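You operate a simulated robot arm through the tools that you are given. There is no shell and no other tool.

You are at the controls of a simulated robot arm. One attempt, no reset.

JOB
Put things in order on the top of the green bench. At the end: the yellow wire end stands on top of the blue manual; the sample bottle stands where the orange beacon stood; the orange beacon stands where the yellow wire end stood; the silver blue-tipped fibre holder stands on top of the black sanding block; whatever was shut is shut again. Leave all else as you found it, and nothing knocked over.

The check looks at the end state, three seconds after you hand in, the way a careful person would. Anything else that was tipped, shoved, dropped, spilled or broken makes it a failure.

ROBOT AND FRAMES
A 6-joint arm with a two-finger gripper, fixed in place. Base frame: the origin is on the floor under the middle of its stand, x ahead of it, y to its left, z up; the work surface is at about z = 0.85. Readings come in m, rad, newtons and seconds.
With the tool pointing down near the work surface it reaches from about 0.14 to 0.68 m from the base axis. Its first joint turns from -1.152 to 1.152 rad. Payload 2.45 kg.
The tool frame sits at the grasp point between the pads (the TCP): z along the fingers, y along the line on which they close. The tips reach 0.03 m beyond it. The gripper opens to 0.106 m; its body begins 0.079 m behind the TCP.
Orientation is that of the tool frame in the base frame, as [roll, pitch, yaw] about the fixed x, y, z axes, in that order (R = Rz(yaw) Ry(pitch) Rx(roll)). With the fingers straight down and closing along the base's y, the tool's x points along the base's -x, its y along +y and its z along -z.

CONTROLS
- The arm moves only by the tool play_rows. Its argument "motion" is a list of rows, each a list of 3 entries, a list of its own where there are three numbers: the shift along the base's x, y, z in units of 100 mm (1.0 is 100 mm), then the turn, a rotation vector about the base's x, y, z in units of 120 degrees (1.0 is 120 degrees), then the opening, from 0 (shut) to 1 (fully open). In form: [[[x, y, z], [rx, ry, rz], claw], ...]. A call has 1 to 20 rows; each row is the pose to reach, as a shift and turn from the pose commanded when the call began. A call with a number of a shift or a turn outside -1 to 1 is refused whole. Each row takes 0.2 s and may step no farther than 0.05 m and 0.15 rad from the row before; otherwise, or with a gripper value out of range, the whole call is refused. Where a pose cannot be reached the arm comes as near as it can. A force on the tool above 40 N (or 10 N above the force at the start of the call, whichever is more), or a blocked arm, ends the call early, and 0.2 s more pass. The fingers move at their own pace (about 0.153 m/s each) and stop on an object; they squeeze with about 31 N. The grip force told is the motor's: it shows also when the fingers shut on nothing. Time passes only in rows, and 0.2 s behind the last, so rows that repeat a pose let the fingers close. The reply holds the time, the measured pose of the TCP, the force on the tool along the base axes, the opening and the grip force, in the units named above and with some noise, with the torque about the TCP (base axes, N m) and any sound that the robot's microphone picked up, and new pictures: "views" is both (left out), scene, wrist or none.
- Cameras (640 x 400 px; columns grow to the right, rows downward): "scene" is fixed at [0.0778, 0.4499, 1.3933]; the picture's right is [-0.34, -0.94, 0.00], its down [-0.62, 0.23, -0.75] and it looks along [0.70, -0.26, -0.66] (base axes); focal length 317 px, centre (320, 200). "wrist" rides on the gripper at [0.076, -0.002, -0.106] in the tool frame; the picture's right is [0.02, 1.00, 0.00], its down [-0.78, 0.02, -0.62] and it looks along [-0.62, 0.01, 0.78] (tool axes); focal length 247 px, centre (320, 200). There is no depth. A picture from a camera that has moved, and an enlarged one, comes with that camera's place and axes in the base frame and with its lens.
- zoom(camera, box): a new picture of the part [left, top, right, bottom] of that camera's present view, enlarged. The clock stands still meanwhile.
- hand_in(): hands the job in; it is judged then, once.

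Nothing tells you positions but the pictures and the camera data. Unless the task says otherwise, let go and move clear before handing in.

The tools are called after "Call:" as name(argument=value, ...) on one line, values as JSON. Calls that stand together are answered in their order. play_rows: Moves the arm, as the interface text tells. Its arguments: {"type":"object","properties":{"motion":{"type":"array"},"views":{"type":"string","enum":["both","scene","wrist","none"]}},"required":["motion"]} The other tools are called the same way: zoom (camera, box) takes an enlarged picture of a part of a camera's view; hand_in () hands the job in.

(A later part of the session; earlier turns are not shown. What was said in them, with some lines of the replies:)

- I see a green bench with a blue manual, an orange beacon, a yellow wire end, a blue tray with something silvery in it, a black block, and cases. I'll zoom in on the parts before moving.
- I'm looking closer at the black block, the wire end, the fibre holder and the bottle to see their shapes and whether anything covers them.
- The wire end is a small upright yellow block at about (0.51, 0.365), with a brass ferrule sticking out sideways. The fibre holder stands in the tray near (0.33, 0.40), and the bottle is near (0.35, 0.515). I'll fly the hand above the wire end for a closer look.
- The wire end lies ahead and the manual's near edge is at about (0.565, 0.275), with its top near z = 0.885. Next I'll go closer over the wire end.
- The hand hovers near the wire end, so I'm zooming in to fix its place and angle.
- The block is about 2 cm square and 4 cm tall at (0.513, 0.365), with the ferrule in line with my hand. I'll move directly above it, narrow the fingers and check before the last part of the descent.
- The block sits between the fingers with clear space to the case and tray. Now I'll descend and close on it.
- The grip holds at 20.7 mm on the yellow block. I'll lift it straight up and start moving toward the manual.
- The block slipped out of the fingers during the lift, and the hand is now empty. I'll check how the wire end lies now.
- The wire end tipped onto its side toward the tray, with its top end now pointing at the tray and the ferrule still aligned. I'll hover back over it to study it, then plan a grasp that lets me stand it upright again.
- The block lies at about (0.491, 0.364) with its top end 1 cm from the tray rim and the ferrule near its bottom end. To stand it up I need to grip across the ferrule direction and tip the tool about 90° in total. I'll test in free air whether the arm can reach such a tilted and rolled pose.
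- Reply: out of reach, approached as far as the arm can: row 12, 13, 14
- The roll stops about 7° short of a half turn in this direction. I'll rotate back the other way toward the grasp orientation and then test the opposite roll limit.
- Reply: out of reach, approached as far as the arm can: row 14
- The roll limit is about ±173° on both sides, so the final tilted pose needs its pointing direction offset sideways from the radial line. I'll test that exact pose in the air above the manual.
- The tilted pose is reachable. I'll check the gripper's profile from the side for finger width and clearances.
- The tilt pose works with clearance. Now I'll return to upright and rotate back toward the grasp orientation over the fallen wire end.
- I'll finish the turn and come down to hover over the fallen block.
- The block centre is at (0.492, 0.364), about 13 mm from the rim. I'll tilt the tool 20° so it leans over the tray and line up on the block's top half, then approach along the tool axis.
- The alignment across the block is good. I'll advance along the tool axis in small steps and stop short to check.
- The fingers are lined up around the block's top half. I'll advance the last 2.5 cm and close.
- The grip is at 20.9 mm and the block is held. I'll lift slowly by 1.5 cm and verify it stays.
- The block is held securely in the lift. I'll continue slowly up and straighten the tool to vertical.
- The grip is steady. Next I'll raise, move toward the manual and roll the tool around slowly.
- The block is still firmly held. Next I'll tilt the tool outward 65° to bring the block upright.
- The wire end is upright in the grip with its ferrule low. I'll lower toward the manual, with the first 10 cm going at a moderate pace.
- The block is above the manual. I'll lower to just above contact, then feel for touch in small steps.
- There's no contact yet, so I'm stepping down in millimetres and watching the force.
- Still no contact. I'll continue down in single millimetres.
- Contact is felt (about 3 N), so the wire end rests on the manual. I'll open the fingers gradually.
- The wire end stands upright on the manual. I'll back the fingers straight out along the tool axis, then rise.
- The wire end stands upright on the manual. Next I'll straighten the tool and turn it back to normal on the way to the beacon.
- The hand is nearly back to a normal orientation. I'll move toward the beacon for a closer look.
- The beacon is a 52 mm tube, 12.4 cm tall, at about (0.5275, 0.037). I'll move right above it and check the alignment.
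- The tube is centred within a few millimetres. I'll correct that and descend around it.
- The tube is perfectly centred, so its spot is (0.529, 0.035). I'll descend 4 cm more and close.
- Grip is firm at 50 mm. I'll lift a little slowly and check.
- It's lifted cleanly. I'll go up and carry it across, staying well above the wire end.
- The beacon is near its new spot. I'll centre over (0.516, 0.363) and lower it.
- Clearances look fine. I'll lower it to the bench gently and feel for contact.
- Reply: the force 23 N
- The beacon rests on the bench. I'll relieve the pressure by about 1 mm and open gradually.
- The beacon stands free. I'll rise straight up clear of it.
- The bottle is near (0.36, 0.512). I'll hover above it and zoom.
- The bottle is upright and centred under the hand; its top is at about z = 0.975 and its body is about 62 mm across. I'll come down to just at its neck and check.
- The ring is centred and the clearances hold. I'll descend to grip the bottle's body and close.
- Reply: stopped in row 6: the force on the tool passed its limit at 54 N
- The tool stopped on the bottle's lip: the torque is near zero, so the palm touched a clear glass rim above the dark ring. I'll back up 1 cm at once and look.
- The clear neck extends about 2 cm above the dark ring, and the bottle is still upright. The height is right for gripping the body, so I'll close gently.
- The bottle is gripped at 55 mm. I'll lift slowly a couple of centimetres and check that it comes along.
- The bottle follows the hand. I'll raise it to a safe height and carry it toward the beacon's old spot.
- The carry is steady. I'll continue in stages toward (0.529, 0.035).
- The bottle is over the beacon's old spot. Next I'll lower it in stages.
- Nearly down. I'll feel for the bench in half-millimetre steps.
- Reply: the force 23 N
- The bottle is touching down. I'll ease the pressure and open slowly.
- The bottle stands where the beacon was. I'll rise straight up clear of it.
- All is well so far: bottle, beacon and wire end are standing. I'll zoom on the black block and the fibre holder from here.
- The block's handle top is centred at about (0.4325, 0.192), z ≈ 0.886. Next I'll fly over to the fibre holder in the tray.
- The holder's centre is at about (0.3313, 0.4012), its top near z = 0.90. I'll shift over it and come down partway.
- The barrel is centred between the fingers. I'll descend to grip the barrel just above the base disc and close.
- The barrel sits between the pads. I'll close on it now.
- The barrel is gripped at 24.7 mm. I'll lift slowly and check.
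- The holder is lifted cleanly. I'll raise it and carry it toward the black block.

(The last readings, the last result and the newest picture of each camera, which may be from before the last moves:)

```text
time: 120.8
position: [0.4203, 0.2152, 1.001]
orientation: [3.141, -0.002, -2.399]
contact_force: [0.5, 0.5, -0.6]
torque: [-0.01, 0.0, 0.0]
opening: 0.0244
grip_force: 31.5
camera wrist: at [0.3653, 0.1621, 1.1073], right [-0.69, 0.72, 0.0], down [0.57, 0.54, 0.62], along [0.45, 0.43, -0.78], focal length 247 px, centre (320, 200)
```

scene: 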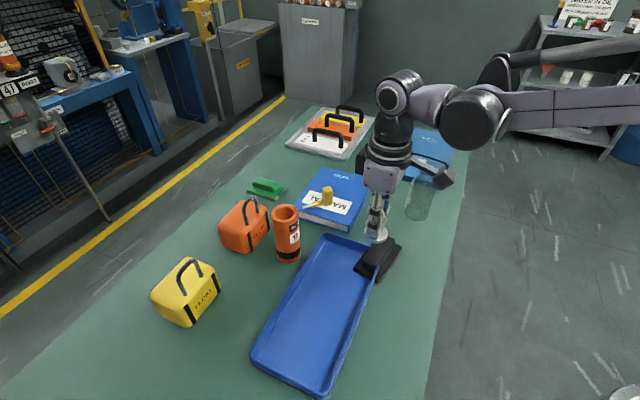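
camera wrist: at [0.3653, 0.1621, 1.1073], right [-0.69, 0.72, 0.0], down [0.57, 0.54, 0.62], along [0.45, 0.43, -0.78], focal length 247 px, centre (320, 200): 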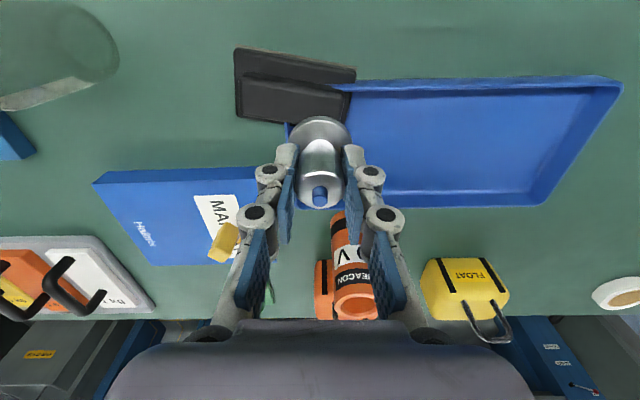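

I'm close to the block. I'll shift over its handle centre and look again.

Call:
play_rows(motion=[[[0.06, -0.12, 0], [0, 0, 0], 0.05], [[0.12, -0.24, 0], [0, 0, 0], 0.05], [[0.12, -0.24, -0.1], [0, 0, 0], 0.05], [[0.12, -0.24, -0.2], [0, 0, 0], 0.05], [[0.12, -0.24, -0.2], [0, 0, 0], 0.05]])

Call:
zoom(camera="wrist", box=[230, 60, 410, 220])

Call:
zoom(camera="scene", box=[330, 180, 430, 290])

```text
time: 122.0
position: [0.4333, 0.1918, 0.9801]
orientation: [3.14, 0.001, -2.398]
contact_force: [-0.7, 0.8, -0.3]
torque: [0.02, -0.01, -0.02]
opening: 0.0244
grip_force: 30.6
camera wrist: at [0.3783, 0.1383, 1.0873], right [-0.69, 0.72, 0.0], down [0.57, 0.54, 0.62], along [0.45, 0.43, -0.78], focal length 247 px, centre (320, 200)
```

scene: 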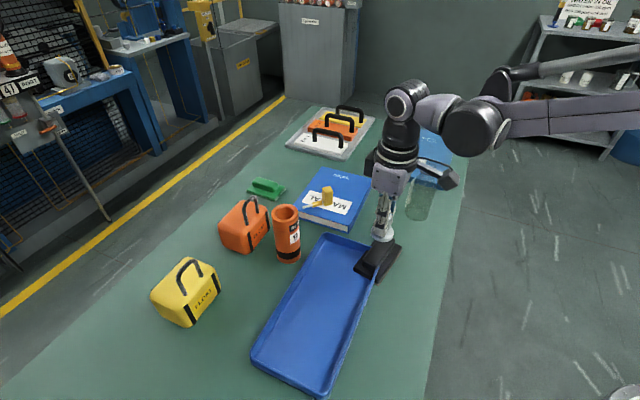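
wrist: 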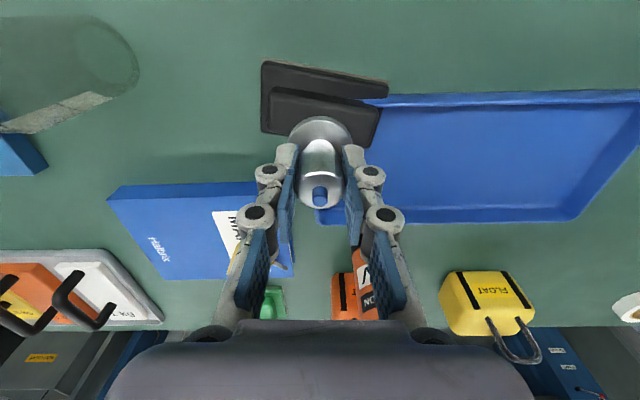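

```text
2.50 times, centred on (320, 140) of wrist
camera zoom: at [0.3783, 0.1383, 1.0873], right [-0.69, 0.72, 0.0], down [0.57, 0.54, 0.62], along [0.45, 0.43, -0.78], focal length 617 px, centre (320, 350)
```

zoom: 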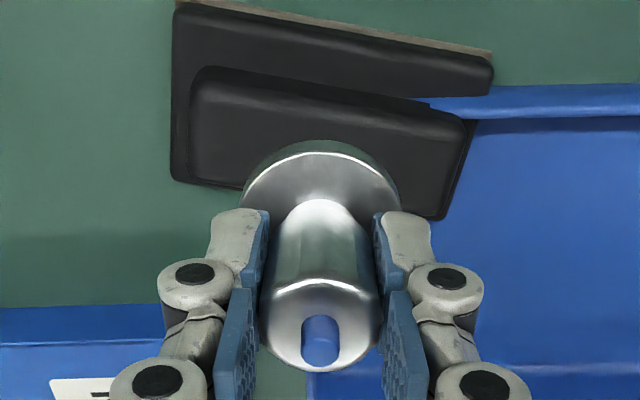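

```text
3.64 times, centred on (380, 235) of scene
camera zoom: at [0.0779, 0.4499, 1.3933], right [-0.34, -0.94, 0.0], down [-0.62, 0.23, -0.75], along [0.7, -0.26, -0.66], focal length 1152 px, centre (102, 73)
```

zoom: 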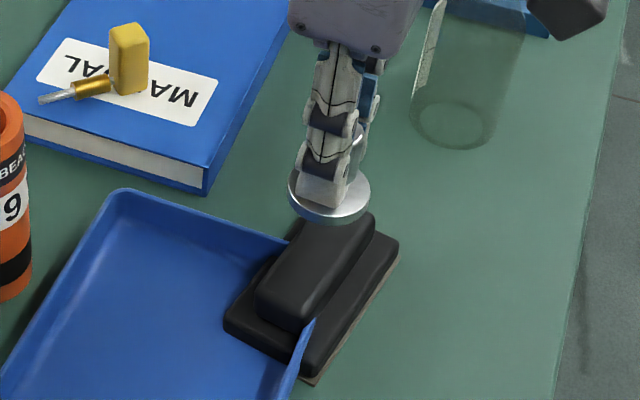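

The holder is right over the handle's centre, within about 2 mm. I'll lower slowly toward contact.

Call:
play_rows(motion=[[[0, 0, -0.1], [0, 0, 0], 0.05], [[0, 0, -0.2], [0, 0, 0], 0.05], [[0, 0, -0.3], [0, 0, 0], 0.05], [[0, 0, -0.38], [0, 0, 0], 0.05], [[0, 0, -0.38], [0, 0, 0], 0.05]])

Call:
zoom(camera="scene", box=[340, 200, 420, 285])

Call:
zoom(camera="wrist", box=[230, 60, 410, 220])

```text
time: 123.2
position: [0.4337, 0.1911, 0.9414]
orientation: [3.141, 0.0, -2.398]
contact_force: [0.6, -0.1, -0.4]
torque: [0.02, -0.01, -0.03]
opening: 0.0242
grip_force: 31.1
camera wrist: at [0.3785, 0.1383, 1.0493], right [-0.69, 0.72, 0.0], down [0.57, 0.54, 0.62], along [0.45, 0.43, -0.78], focal length 247 px, centre (320, 200)
```

scene: 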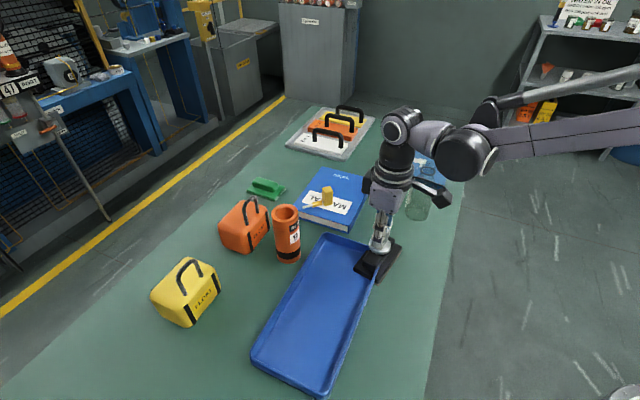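
wrist: 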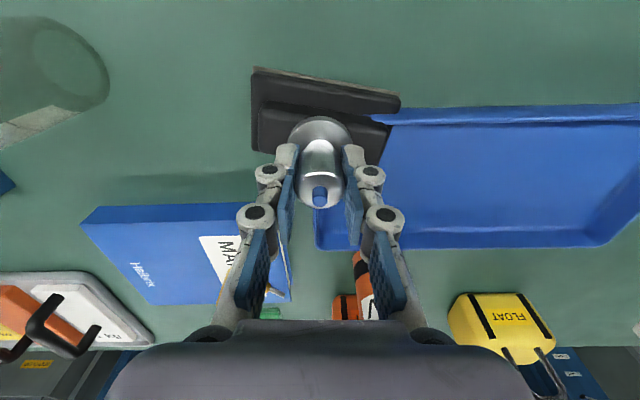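

```text
4.71 times, centred on (380, 242) of scene
camera zoom: at [0.0779, 0.4499, 1.3933], right [-0.34, -0.94, 0.0], down [-0.62, 0.23, -0.75], along [0.7, -0.26, -0.66], focal length 1491 px, centre (38, 0)
```

zoom: 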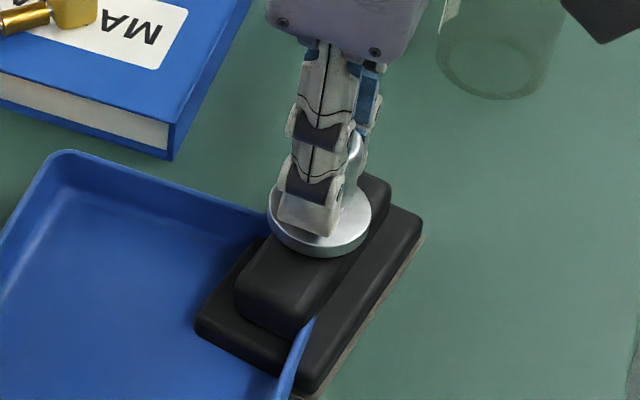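

```text
2.50 times, centred on (320, 140) of wrist
camera zoom: at [0.3785, 0.1383, 1.0493], right [-0.69, 0.72, 0.0], down [0.57, 0.54, 0.62], along [0.45, 0.43, -0.78], focal length 617 px, centre (320, 350)
```

zoom: 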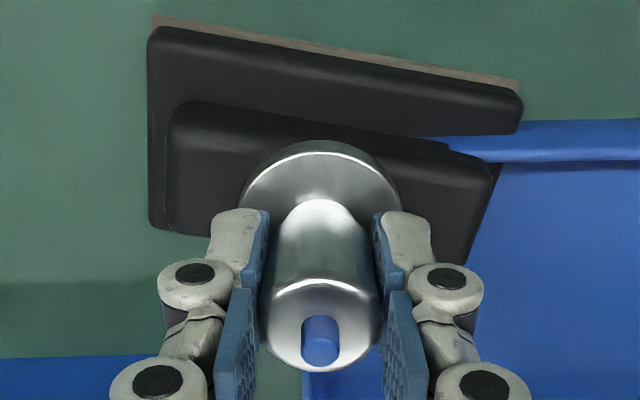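

It's well centred across the handle. I'll continue down in small steps until contact.

Call:
play_rows(motion=[[[0, 0, -0.02], [0, 0, 0], 0.05], [[0, 0, -0.04], [0, 0, 0], 0.05], [[0, 0, -0.06], [0, 0, 0], 0.05], [[0, 0, -0.06], [0, 0, 0], 0.05]], views="none")

Call:
play_rows(motion=[[[0, 0, -0.008], [0, 0, 0], 0.05], [[0, 0, -0.016], [0, 0, 0], 0.05], [[0, 0, -0.016], [0, 0, 0], 0.05]], views="scene")

Call:
zoom(camera="scene", box=[340, 200, 420, 285])

```text
time: 124.2
position: [0.4333, 0.1917, 0.9368]
orientation: [-3.141, 0.001, -2.397]
contact_force: [3.6, 3.2, 33.1]
torque: [-0.17, 0.11, -0.13]
opening: 0.0244
grip_force: 31.2
```

```text
time: 125.0
position: [0.4336, 0.1925, 0.9353]
orientation: [-3.14, 0.001, -2.398]
contact_force: [0.7, 5.6, 34.8]
torque: [0.04, -0.08, -0.12]
opening: 0.0242
grip_force: 31.3
```

scene: 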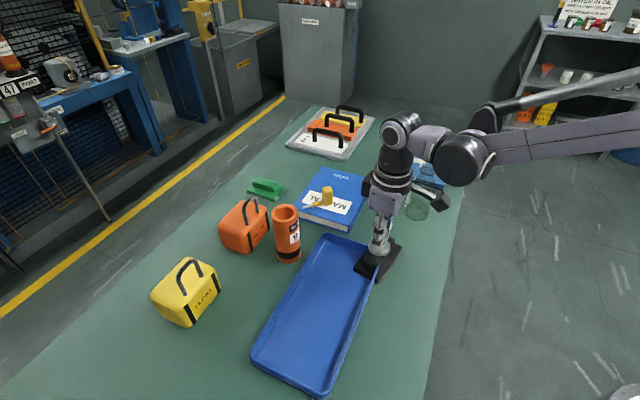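

```text
4.71 times, centred on (380, 242) of scene
camera zoom: at [0.0774, 0.4498, 1.3934], right [-0.34, -0.94, 0.0], down [-0.62, 0.23, -0.75], along [0.71, -0.26, -0.66], focal length 1491 px, centre (38, 0)
```

zoom: 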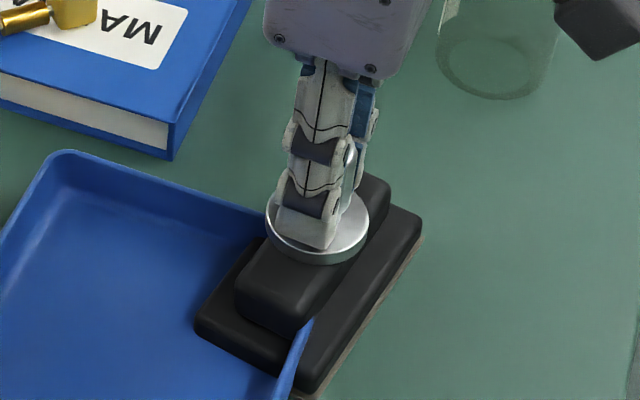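

Contact came a bit earlier than expected, about 35 N. I'll ease up a millimetre or so and read the force.

Call:
play_rows(motion=[[[0, 0, 0.005], [0, 0, 0], 0.05], [[0, 0, 0.01], [0, 0, 0], 0.05], [[0, 0, 0.01], [0, 0, 0], 0.05]])

Call:
zoom(camera="wrist", box=[230, 60, 410, 220])

Call:
zoom(camera="scene", box=[340, 200, 420, 285])

```text
time: 125.8
position: [0.4329, 0.1927, 0.9353]
orientation: [-3.141, 0.003, -2.399]
contact_force: [1.6, 6.8, 12.3]
torque: [0.13, -0.07, -0.01]
opening: 0.0244
grip_force: 31.1
camera wrist: at [0.3779, 0.1387, 1.042], right [-0.69, 0.72, 0.0], down [0.56, 0.54, 0.62], along [0.45, 0.43, -0.78], focal length 247 px, centre (320, 200)
```

scene: 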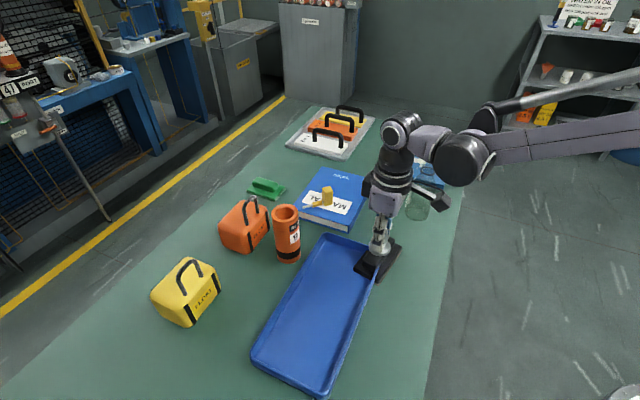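
wrist: 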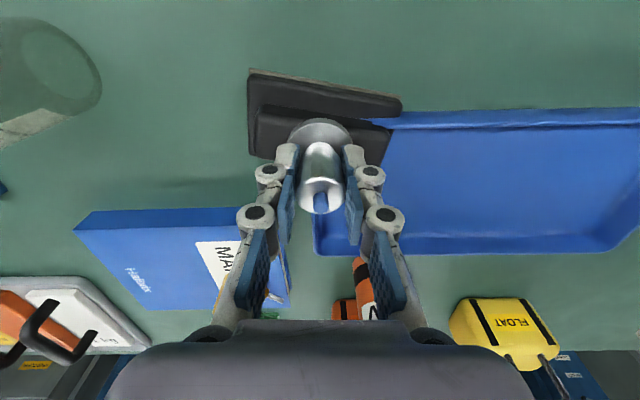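

```text
2.50 times, centred on (320, 140) of wrist
camera zoom: at [0.3779, 0.1387, 1.042], right [-0.69, 0.72, 0.0], down [0.56, 0.54, 0.62], along [0.45, 0.43, -0.78], focal length 617 px, centre (320, 350)
```

zoom: 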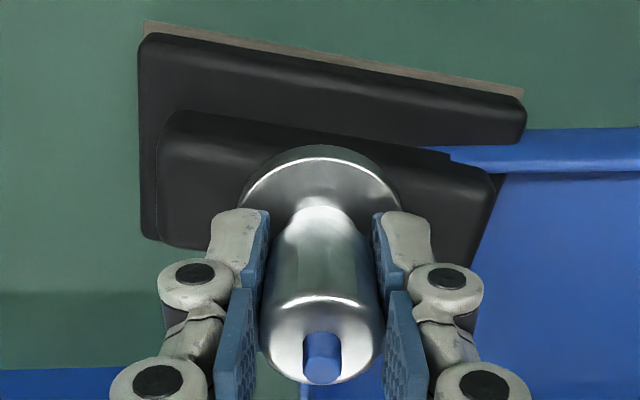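

```text
4.71 times, centred on (380, 242) of scene
camera zoom: at [0.0777, 0.45, 1.3933], right [-0.34, -0.94, 0.0], down [-0.62, 0.23, -0.75], along [0.7, -0.26, -0.66], focal length 1491 px, centre (38, 0)
```

zoom: 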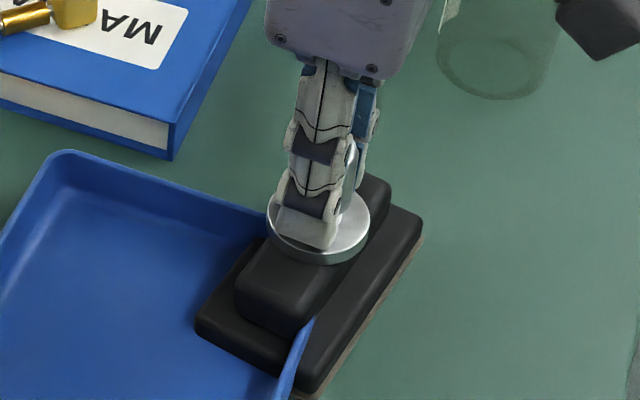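

Call:
play_rows(motion=[[[0, 0, 0.004], [0, 0, 0], 0.05], [[0, 0, 0.007], [0, 0, 0], 0.05], [[0, 0, 0.007], [0, 0, 0], 0.05]], views="none")

```text
time: 126.6
position: [0.4331, 0.1924, 0.9362]
orientation: [3.141, 0.001, -2.398]
contact_force: [0.6, 0.5, -0.4]
torque: [0.0, -0.03, -0.01]
opening: 0.0242
grip_force: 30.9
```

Call:
play_rows(motion=[[[0, 0, -0.003], [0, 0, 0], 0.05], [[0, 0, -0.003], [0, 0, 0], 0.05]])

Call:
zoom(camera="scene", box=[350, 215, 410, 275])

Call:
zoom(camera="wrist", box=[230, 80, 410, 220])

```text
time: 127.2
position: [0.434, 0.1916, 0.9364]
orientation: [-3.141, 0.001, -2.397]
contact_force: [-0.1, 0.1, -1.7]
torque: [-0.01, -0.01, 0.06]
opening: 0.0242
grip_force: 30.7
camera wrist: at [0.3784, 0.1384, 1.043], right [-0.69, 0.72, 0.0], down [0.57, 0.54, 0.62], along [0.45, 0.43, -0.78], focal length 247 px, centre (320, 200)
```

scene: 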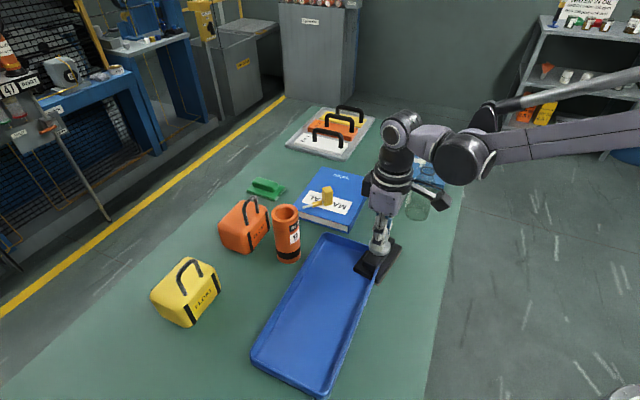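
wrist: 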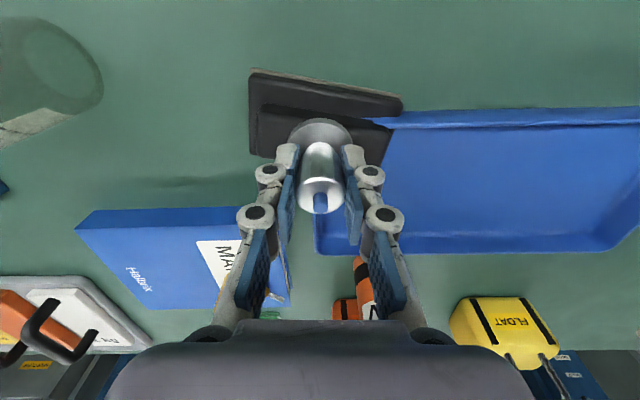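

```text
6.67 times, centred on (380, 245) of scene
camera zoom: at [0.0779, 0.4499, 1.3933], right [-0.34, -0.94, 0.0], down [-0.62, 0.23, -0.75], along [0.7, -0.26, -0.66], focal length 2112 px, centre (-80, -100)
```

zoom: 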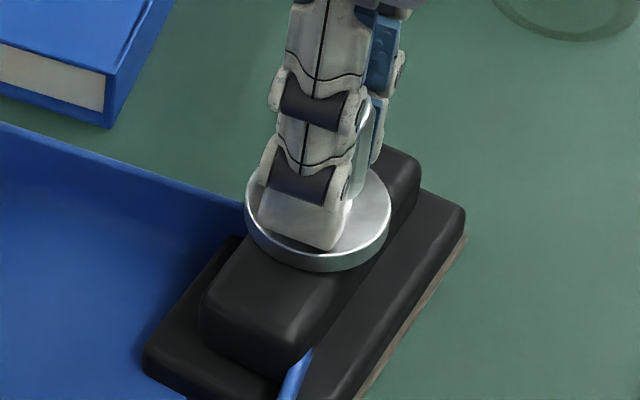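

```text
2.86 times, centred on (320, 150) of wrist
camera zoom: at [0.3784, 0.1384, 1.043], right [-0.69, 0.72, 0.0], down [0.57, 0.54, 0.62], along [0.45, 0.43, -0.78], focal length 706 px, centre (320, 343)
```

zoom: 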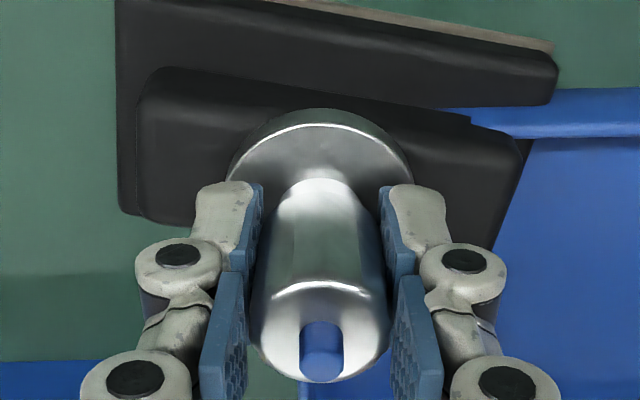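

The holder has shifted slightly in the grip and is hovering just off the handle. I'll step down by tenths of a millimetre to a light touch before releasing.

Call:
play_rows(motion=[[[0, 0, -0.003], [0, 0, 0], 0.05], [[0, 0, -0.003], [0, 0, 0], 0.05]], views="none")

Call:
play_rows(motion=[[[0, 0, -0.003], [0, 0, 0], 0.05], [[0, 0, -0.003], [0, 0, 0], 0.05]], views="none")

```text
time: 127.8
position: [0.4332, 0.1918, 0.9353]
orientation: [-3.141, 0.0, -2.397]
contact_force: [-0.1, -0.7, 0.1]
torque: [-0.01, -0.03, -0.03]
opening: 0.0239
grip_force: 31.0
```

```text
time: 128.4
position: [0.4321, 0.1925, 0.9354]
orientation: [-3.14, 0.0, -2.399]
contact_force: [-0.3, 0.2, 1.4]
torque: [-0.06, 0.05, -0.04]
opening: 0.024
grip_force: 30.7
```

It's a light touch now. I'll look closely at how the disc sits before releasing.

Call:
zoom(camera="wrist", box=[270, 100, 370, 220])

Call:
zoom(camera="scene", box=[360, 220, 400, 260])

```text
3.33 times, centred on (320, 160) of wrist
camera zoom: at [0.3781, 0.1385, 1.0423], right [-0.69, 0.72, 0.0], down [0.57, 0.54, 0.62], along [0.45, 0.43, -0.78], focal length 823 px, centre (320, 333)
```

zoom: 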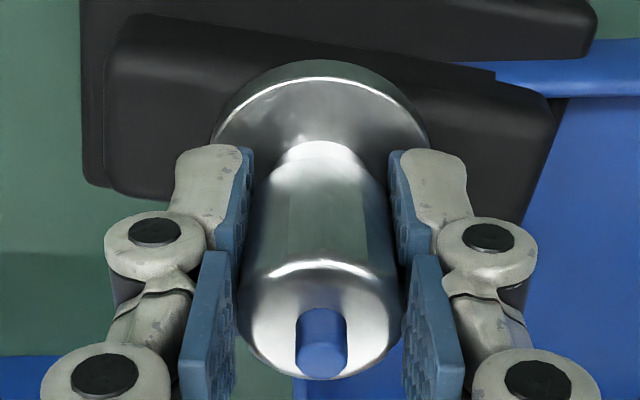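

```text
10.00 times, centred on (380, 240) of scene
camera zoom: at [0.0778, 0.4499, 1.3934], right [-0.34, -0.94, 0.0], down [-0.62, 0.23, -0.75], along [0.7, -0.26, -0.66], focal length 3168 px, centre (-280, -200)
```

zoom: 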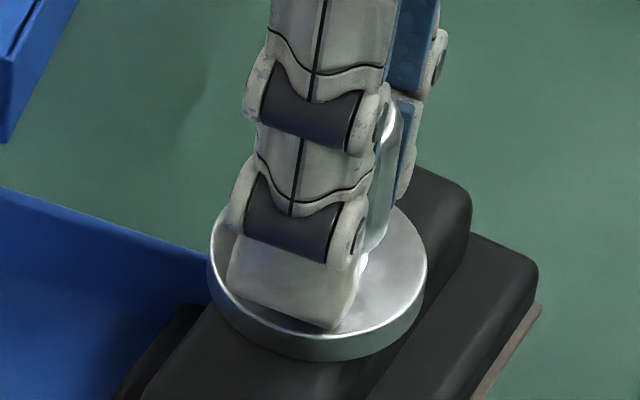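

The disc looks nearly level and centred on the handle. I'll open the fingers gradually.

Call:
play_rows(motion=[[[0, 0, 0], [0, 0, 0], 0.2], [[0, 0, 0], [0, 0, 0], 0.22], [[0, 0, 0], [0, 0, 0], 0.235], [[0, 0, 0], [0, 0, 0], 0.25], [[0, 0, 0], [0, 0, 0], 0.28], [[0, 0, 0], [0, 0, 0], 0.33], [[0, 0, 0], [0, 0, 0], 0.4], [[0, 0, 0], [0, 0, 0], 0.45]])

Call:
zoom(camera="scene", box=[350, 215, 410, 275])

Call:
zoom(camera="wrist", box=[250, 80, 390, 220])

```text
time: 130.2
position: [0.4341, 0.1918, 0.9358]
orientation: [-3.14, -0.001, -2.397]
contact_force: [0.1, -0.3, 0.0]
torque: [0.0, 0.05, -0.03]
opening: 0.0477
grip_force: 0.1
camera wrist: at [0.3782, 0.1385, 1.0422], right [-0.69, 0.72, 0.0], down [0.57, 0.54, 0.62], along [0.45, 0.43, -0.78], focal length 247 px, centre (320, 200)
```

scene: 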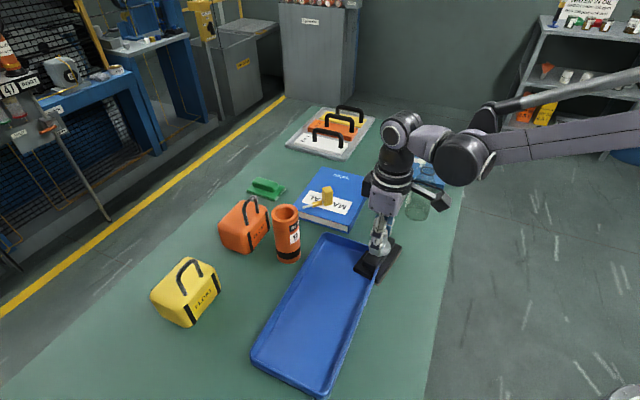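
wrist: 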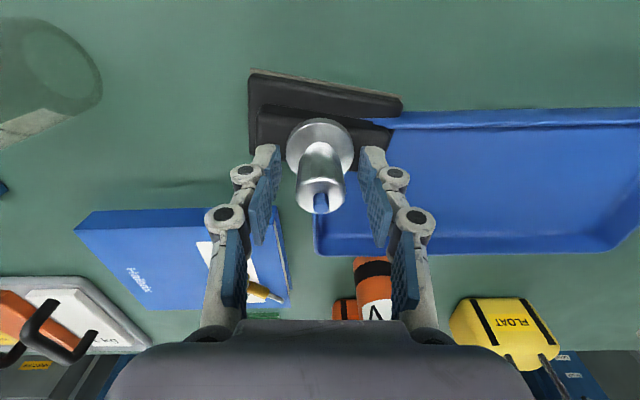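

```text
6.67 times, centred on (380, 245) of scene
camera zoom: at [0.0778, 0.4499, 1.3933], right [-0.34, -0.94, 0.0], down [-0.62, 0.23, -0.75], along [0.7, -0.26, -0.66], focal length 2112 px, centre (-80, -100)
```

zoom: 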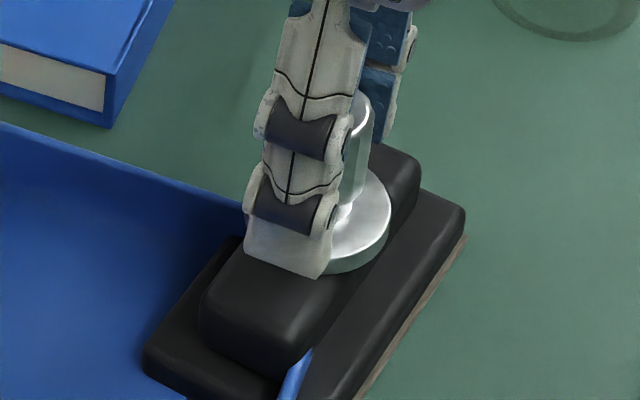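

```text
2.86 times, centred on (320, 150) of wrist
camera zoom: at [0.3782, 0.1385, 1.0422], right [-0.69, 0.72, 0.0], down [0.57, 0.54, 0.62], along [0.45, 0.43, -0.78], focal length 706 px, centre (320, 343)
```

zoom: 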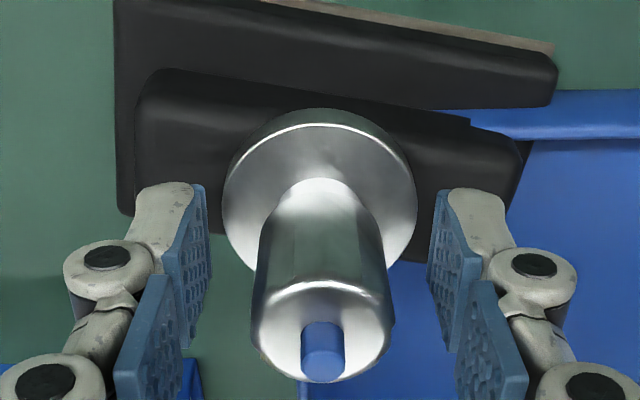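

The fibre holder stands on the block by itself. I'll rise straight up, slowly at first.

Call:
play_rows(motion=[[[0, 0, 0.05], [0, 0, 0], 0.45], [[0, 0, 0.12], [0, 0, 0], 0.45], [[0, 0, 0.22], [0, 0, 0], 0.45], [[0, 0, 0.35], [0, 0, 0], 0.45], [[0, 0, 0.55], [0, 0, 0], 0.45], [[0, 0, 0.8], [0, 0, 0], 0.45], [[0, 0, 1.0], [0, 0, 0], 0.45]])

Call:
zoom(camera="scene", box=[340, 200, 420, 290])

Call:
zoom(camera="wrist", box=[240, 50, 400, 170])

```text
time: 131.8
position: [0.4336, 0.1921, 1.0356]
orientation: [-3.141, 0.001, -2.398]
contact_force: [-0.6, 0.2, -0.7]
torque: [0.0, -0.02, -0.01]
opening: 0.0475
grip_force: 0.1
camera wrist: at [0.3777, 0.1387, 1.1431], right [-0.69, 0.72, 0.0], down [0.57, 0.54, 0.62], along [0.45, 0.43, -0.78], focal length 247 px, centre (320, 200)
```

scene: 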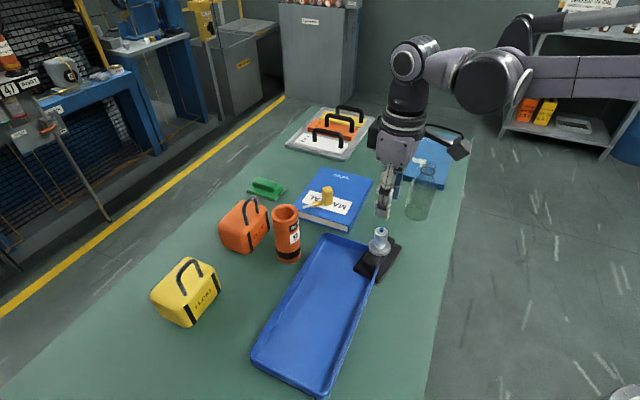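
wrist: 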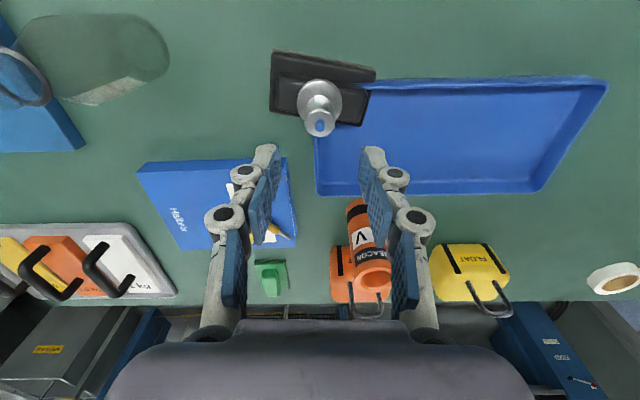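

```text
4.44 times, centred on (380, 245) of scene
camera zoom: at [0.0778, 0.4499, 1.3933], right [-0.34, -0.94, 0.0], down [-0.62, 0.23, -0.75], along [0.7, -0.26, -0.66], focal length 1408 px, centre (53, 0)
```

zoom: 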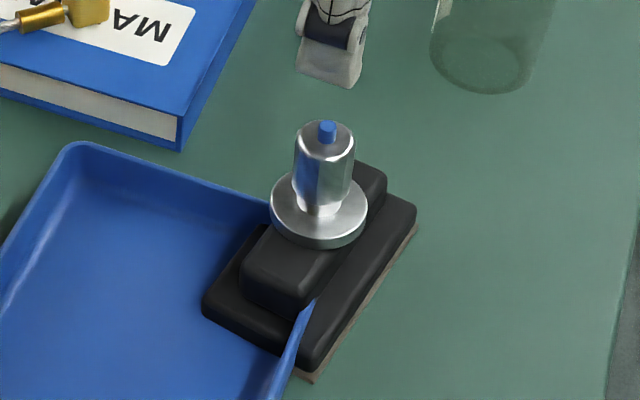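

```text
3.33 times, centred on (320, 110) of wrist
camera zoom: at [0.3777, 0.1387, 1.1431], right [-0.69, 0.72, 0.0], down [0.57, 0.54, 0.62], along [0.45, 0.43, -0.78], focal length 823 px, centre (320, 500)
```

zoom: 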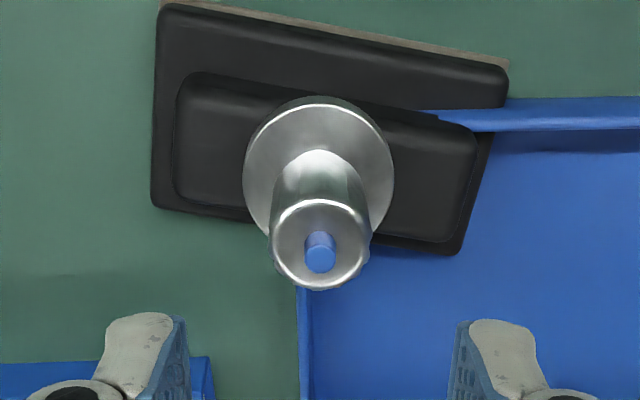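

The fibre holder stands upright on the block. I'll move the arm back to its starting height and position, then inspect everything.

Call:
play_rows(motion=[[[0, 0, 0.3], [0, 0, 0.06], 0.6], [[0, -0.1, 0.6], [0, 0, 0.12], 0.8], [[-0.1, -0.25, 0.9], [0, 0, 0.18], 1.0], [[-0.2, -0.39, 1.0], [0, 0, 0.24], 1.0], [[-0.22, -0.39, 1.0], [0, 0, 0.3], 1.0], [[-0.22, -0.39, 1.0], [0, 0, 0.355], 1.0]])

Call:
zoom(camera="scene", box=[280, 90, 480, 240])

Call:
zoom(camera="scene", box=[140, 170, 320, 370])

Call:
zoom(camera="scene", box=[220, 220, 420, 400])

```text
time: 133.2
position: [0.4113, 0.1526, 1.135]
orientation: [3.142, 0.0, -1.654]
contact_force: [-0.4, -0.7, 0.5]
torque: [0.05, 0.0, 0.02]
opening: 0.1061
grip_force: 0.2
camera wrist: at [0.4066, 0.0759, 1.2424], right [-1.0, 0.06, 0.0], down [0.05, 0.78, 0.62], along [0.04, 0.62, -0.78], focal length 247 px, centre (320, 200)
```

scene: 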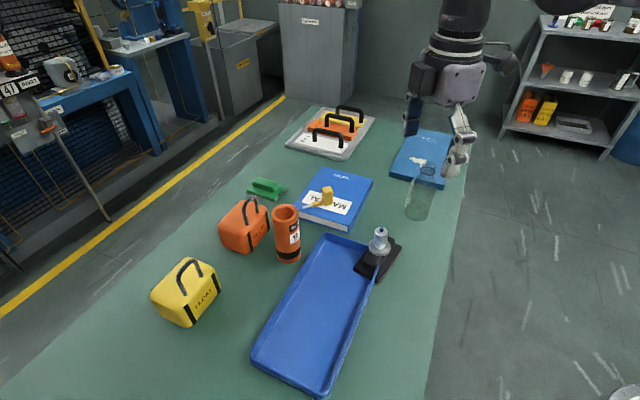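
wrist: 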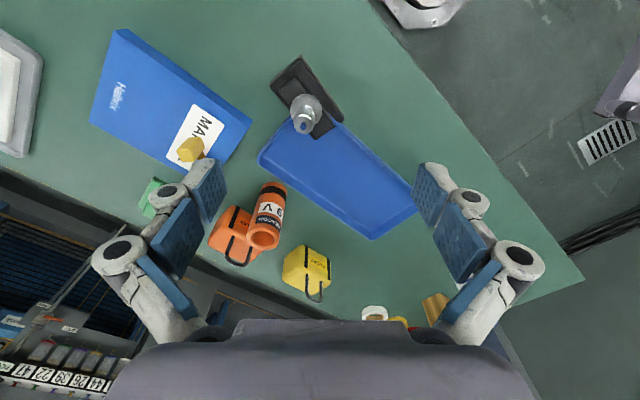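

```text
2.67 times, centred on (380, 165) of scene
camera zoom: at [0.0778, 0.4499, 1.3933], right [-0.34, -0.94, 0.0], down [-0.62, 0.23, -0.75], along [0.7, -0.26, -0.66], focal length 845 px, centre (160, 293)
```

zoom: 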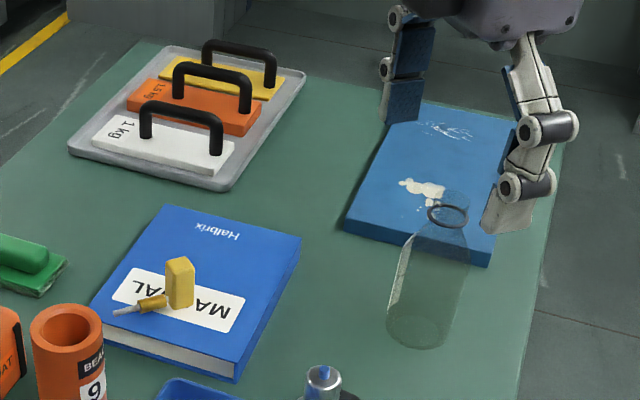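

```text
2.00 times, centred on (230, 270) of scene
camera zoom: at [0.0778, 0.4499, 1.3933], right [-0.34, -0.94, 0.0], down [-0.62, 0.23, -0.75], along [0.7, -0.26, -0.66], focal length 634 px, centre (500, 60)
```

zoom: 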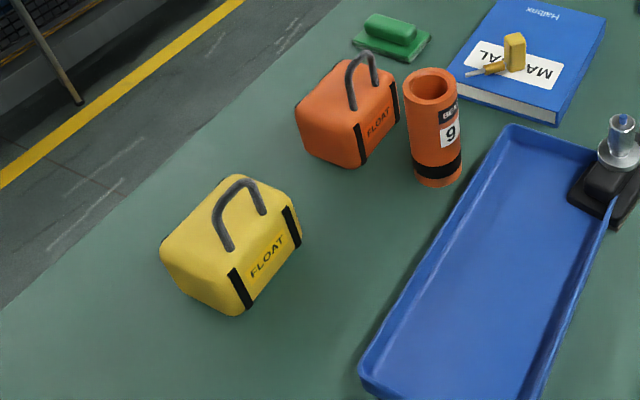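

```text
2.22 times, centred on (320, 310) of scene
camera zoom: at [0.0778, 0.4499, 1.3933], right [-0.34, -0.94, 0.0], down [-0.62, 0.23, -0.75], along [0.7, -0.26, -0.66], focal length 704 px, centre (320, -44)
```

zoom: 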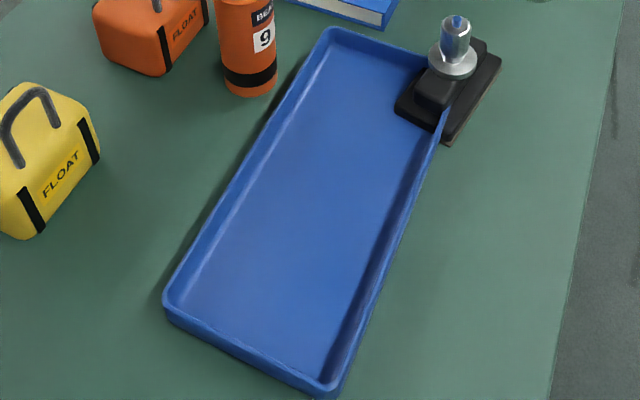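

Everything is in place in the pictures. The wire end stands on the manual, the bottle is on the beacon's old spot, and the beacon is on the wire end's old spot. The fibre holder stands on the black block. The other objects look unmoved, I opened nothing, and the arm is clear, so I'm handing in.

Call:
hand_in()

```text
The job is handed in.
```

I've handed the job in with everything standing where you asked. The result of the check hasn't come back.

- **Yellow wire end:** it stands upright on the blue manual. It slipped out of the fingers on my first lift and fell on its side on the bench, so I had to pick it up again and stand it back up.
- **Sample bottle:** it stands where the beacon stood, at about (0.530, 0.034). While I was lowering onto it, the palm touched the clear glass lip and the tool stopped at 54 N. The bottle stayed upright and showed no damage in the pictures.
- **Orange beacon:** it stands where the wire end stood, at about (0.516, 0.363).
- **Fibre holder:** it stands on the black sanding block, centred within a few millimetres. I pressed it down at about 35 N on contact. The block did not move in the pictures.

I opened nothing, so nothing needed shutting. The tray, the cases and the other objects match the starting pictures, and the arm is clear with the gripper open.
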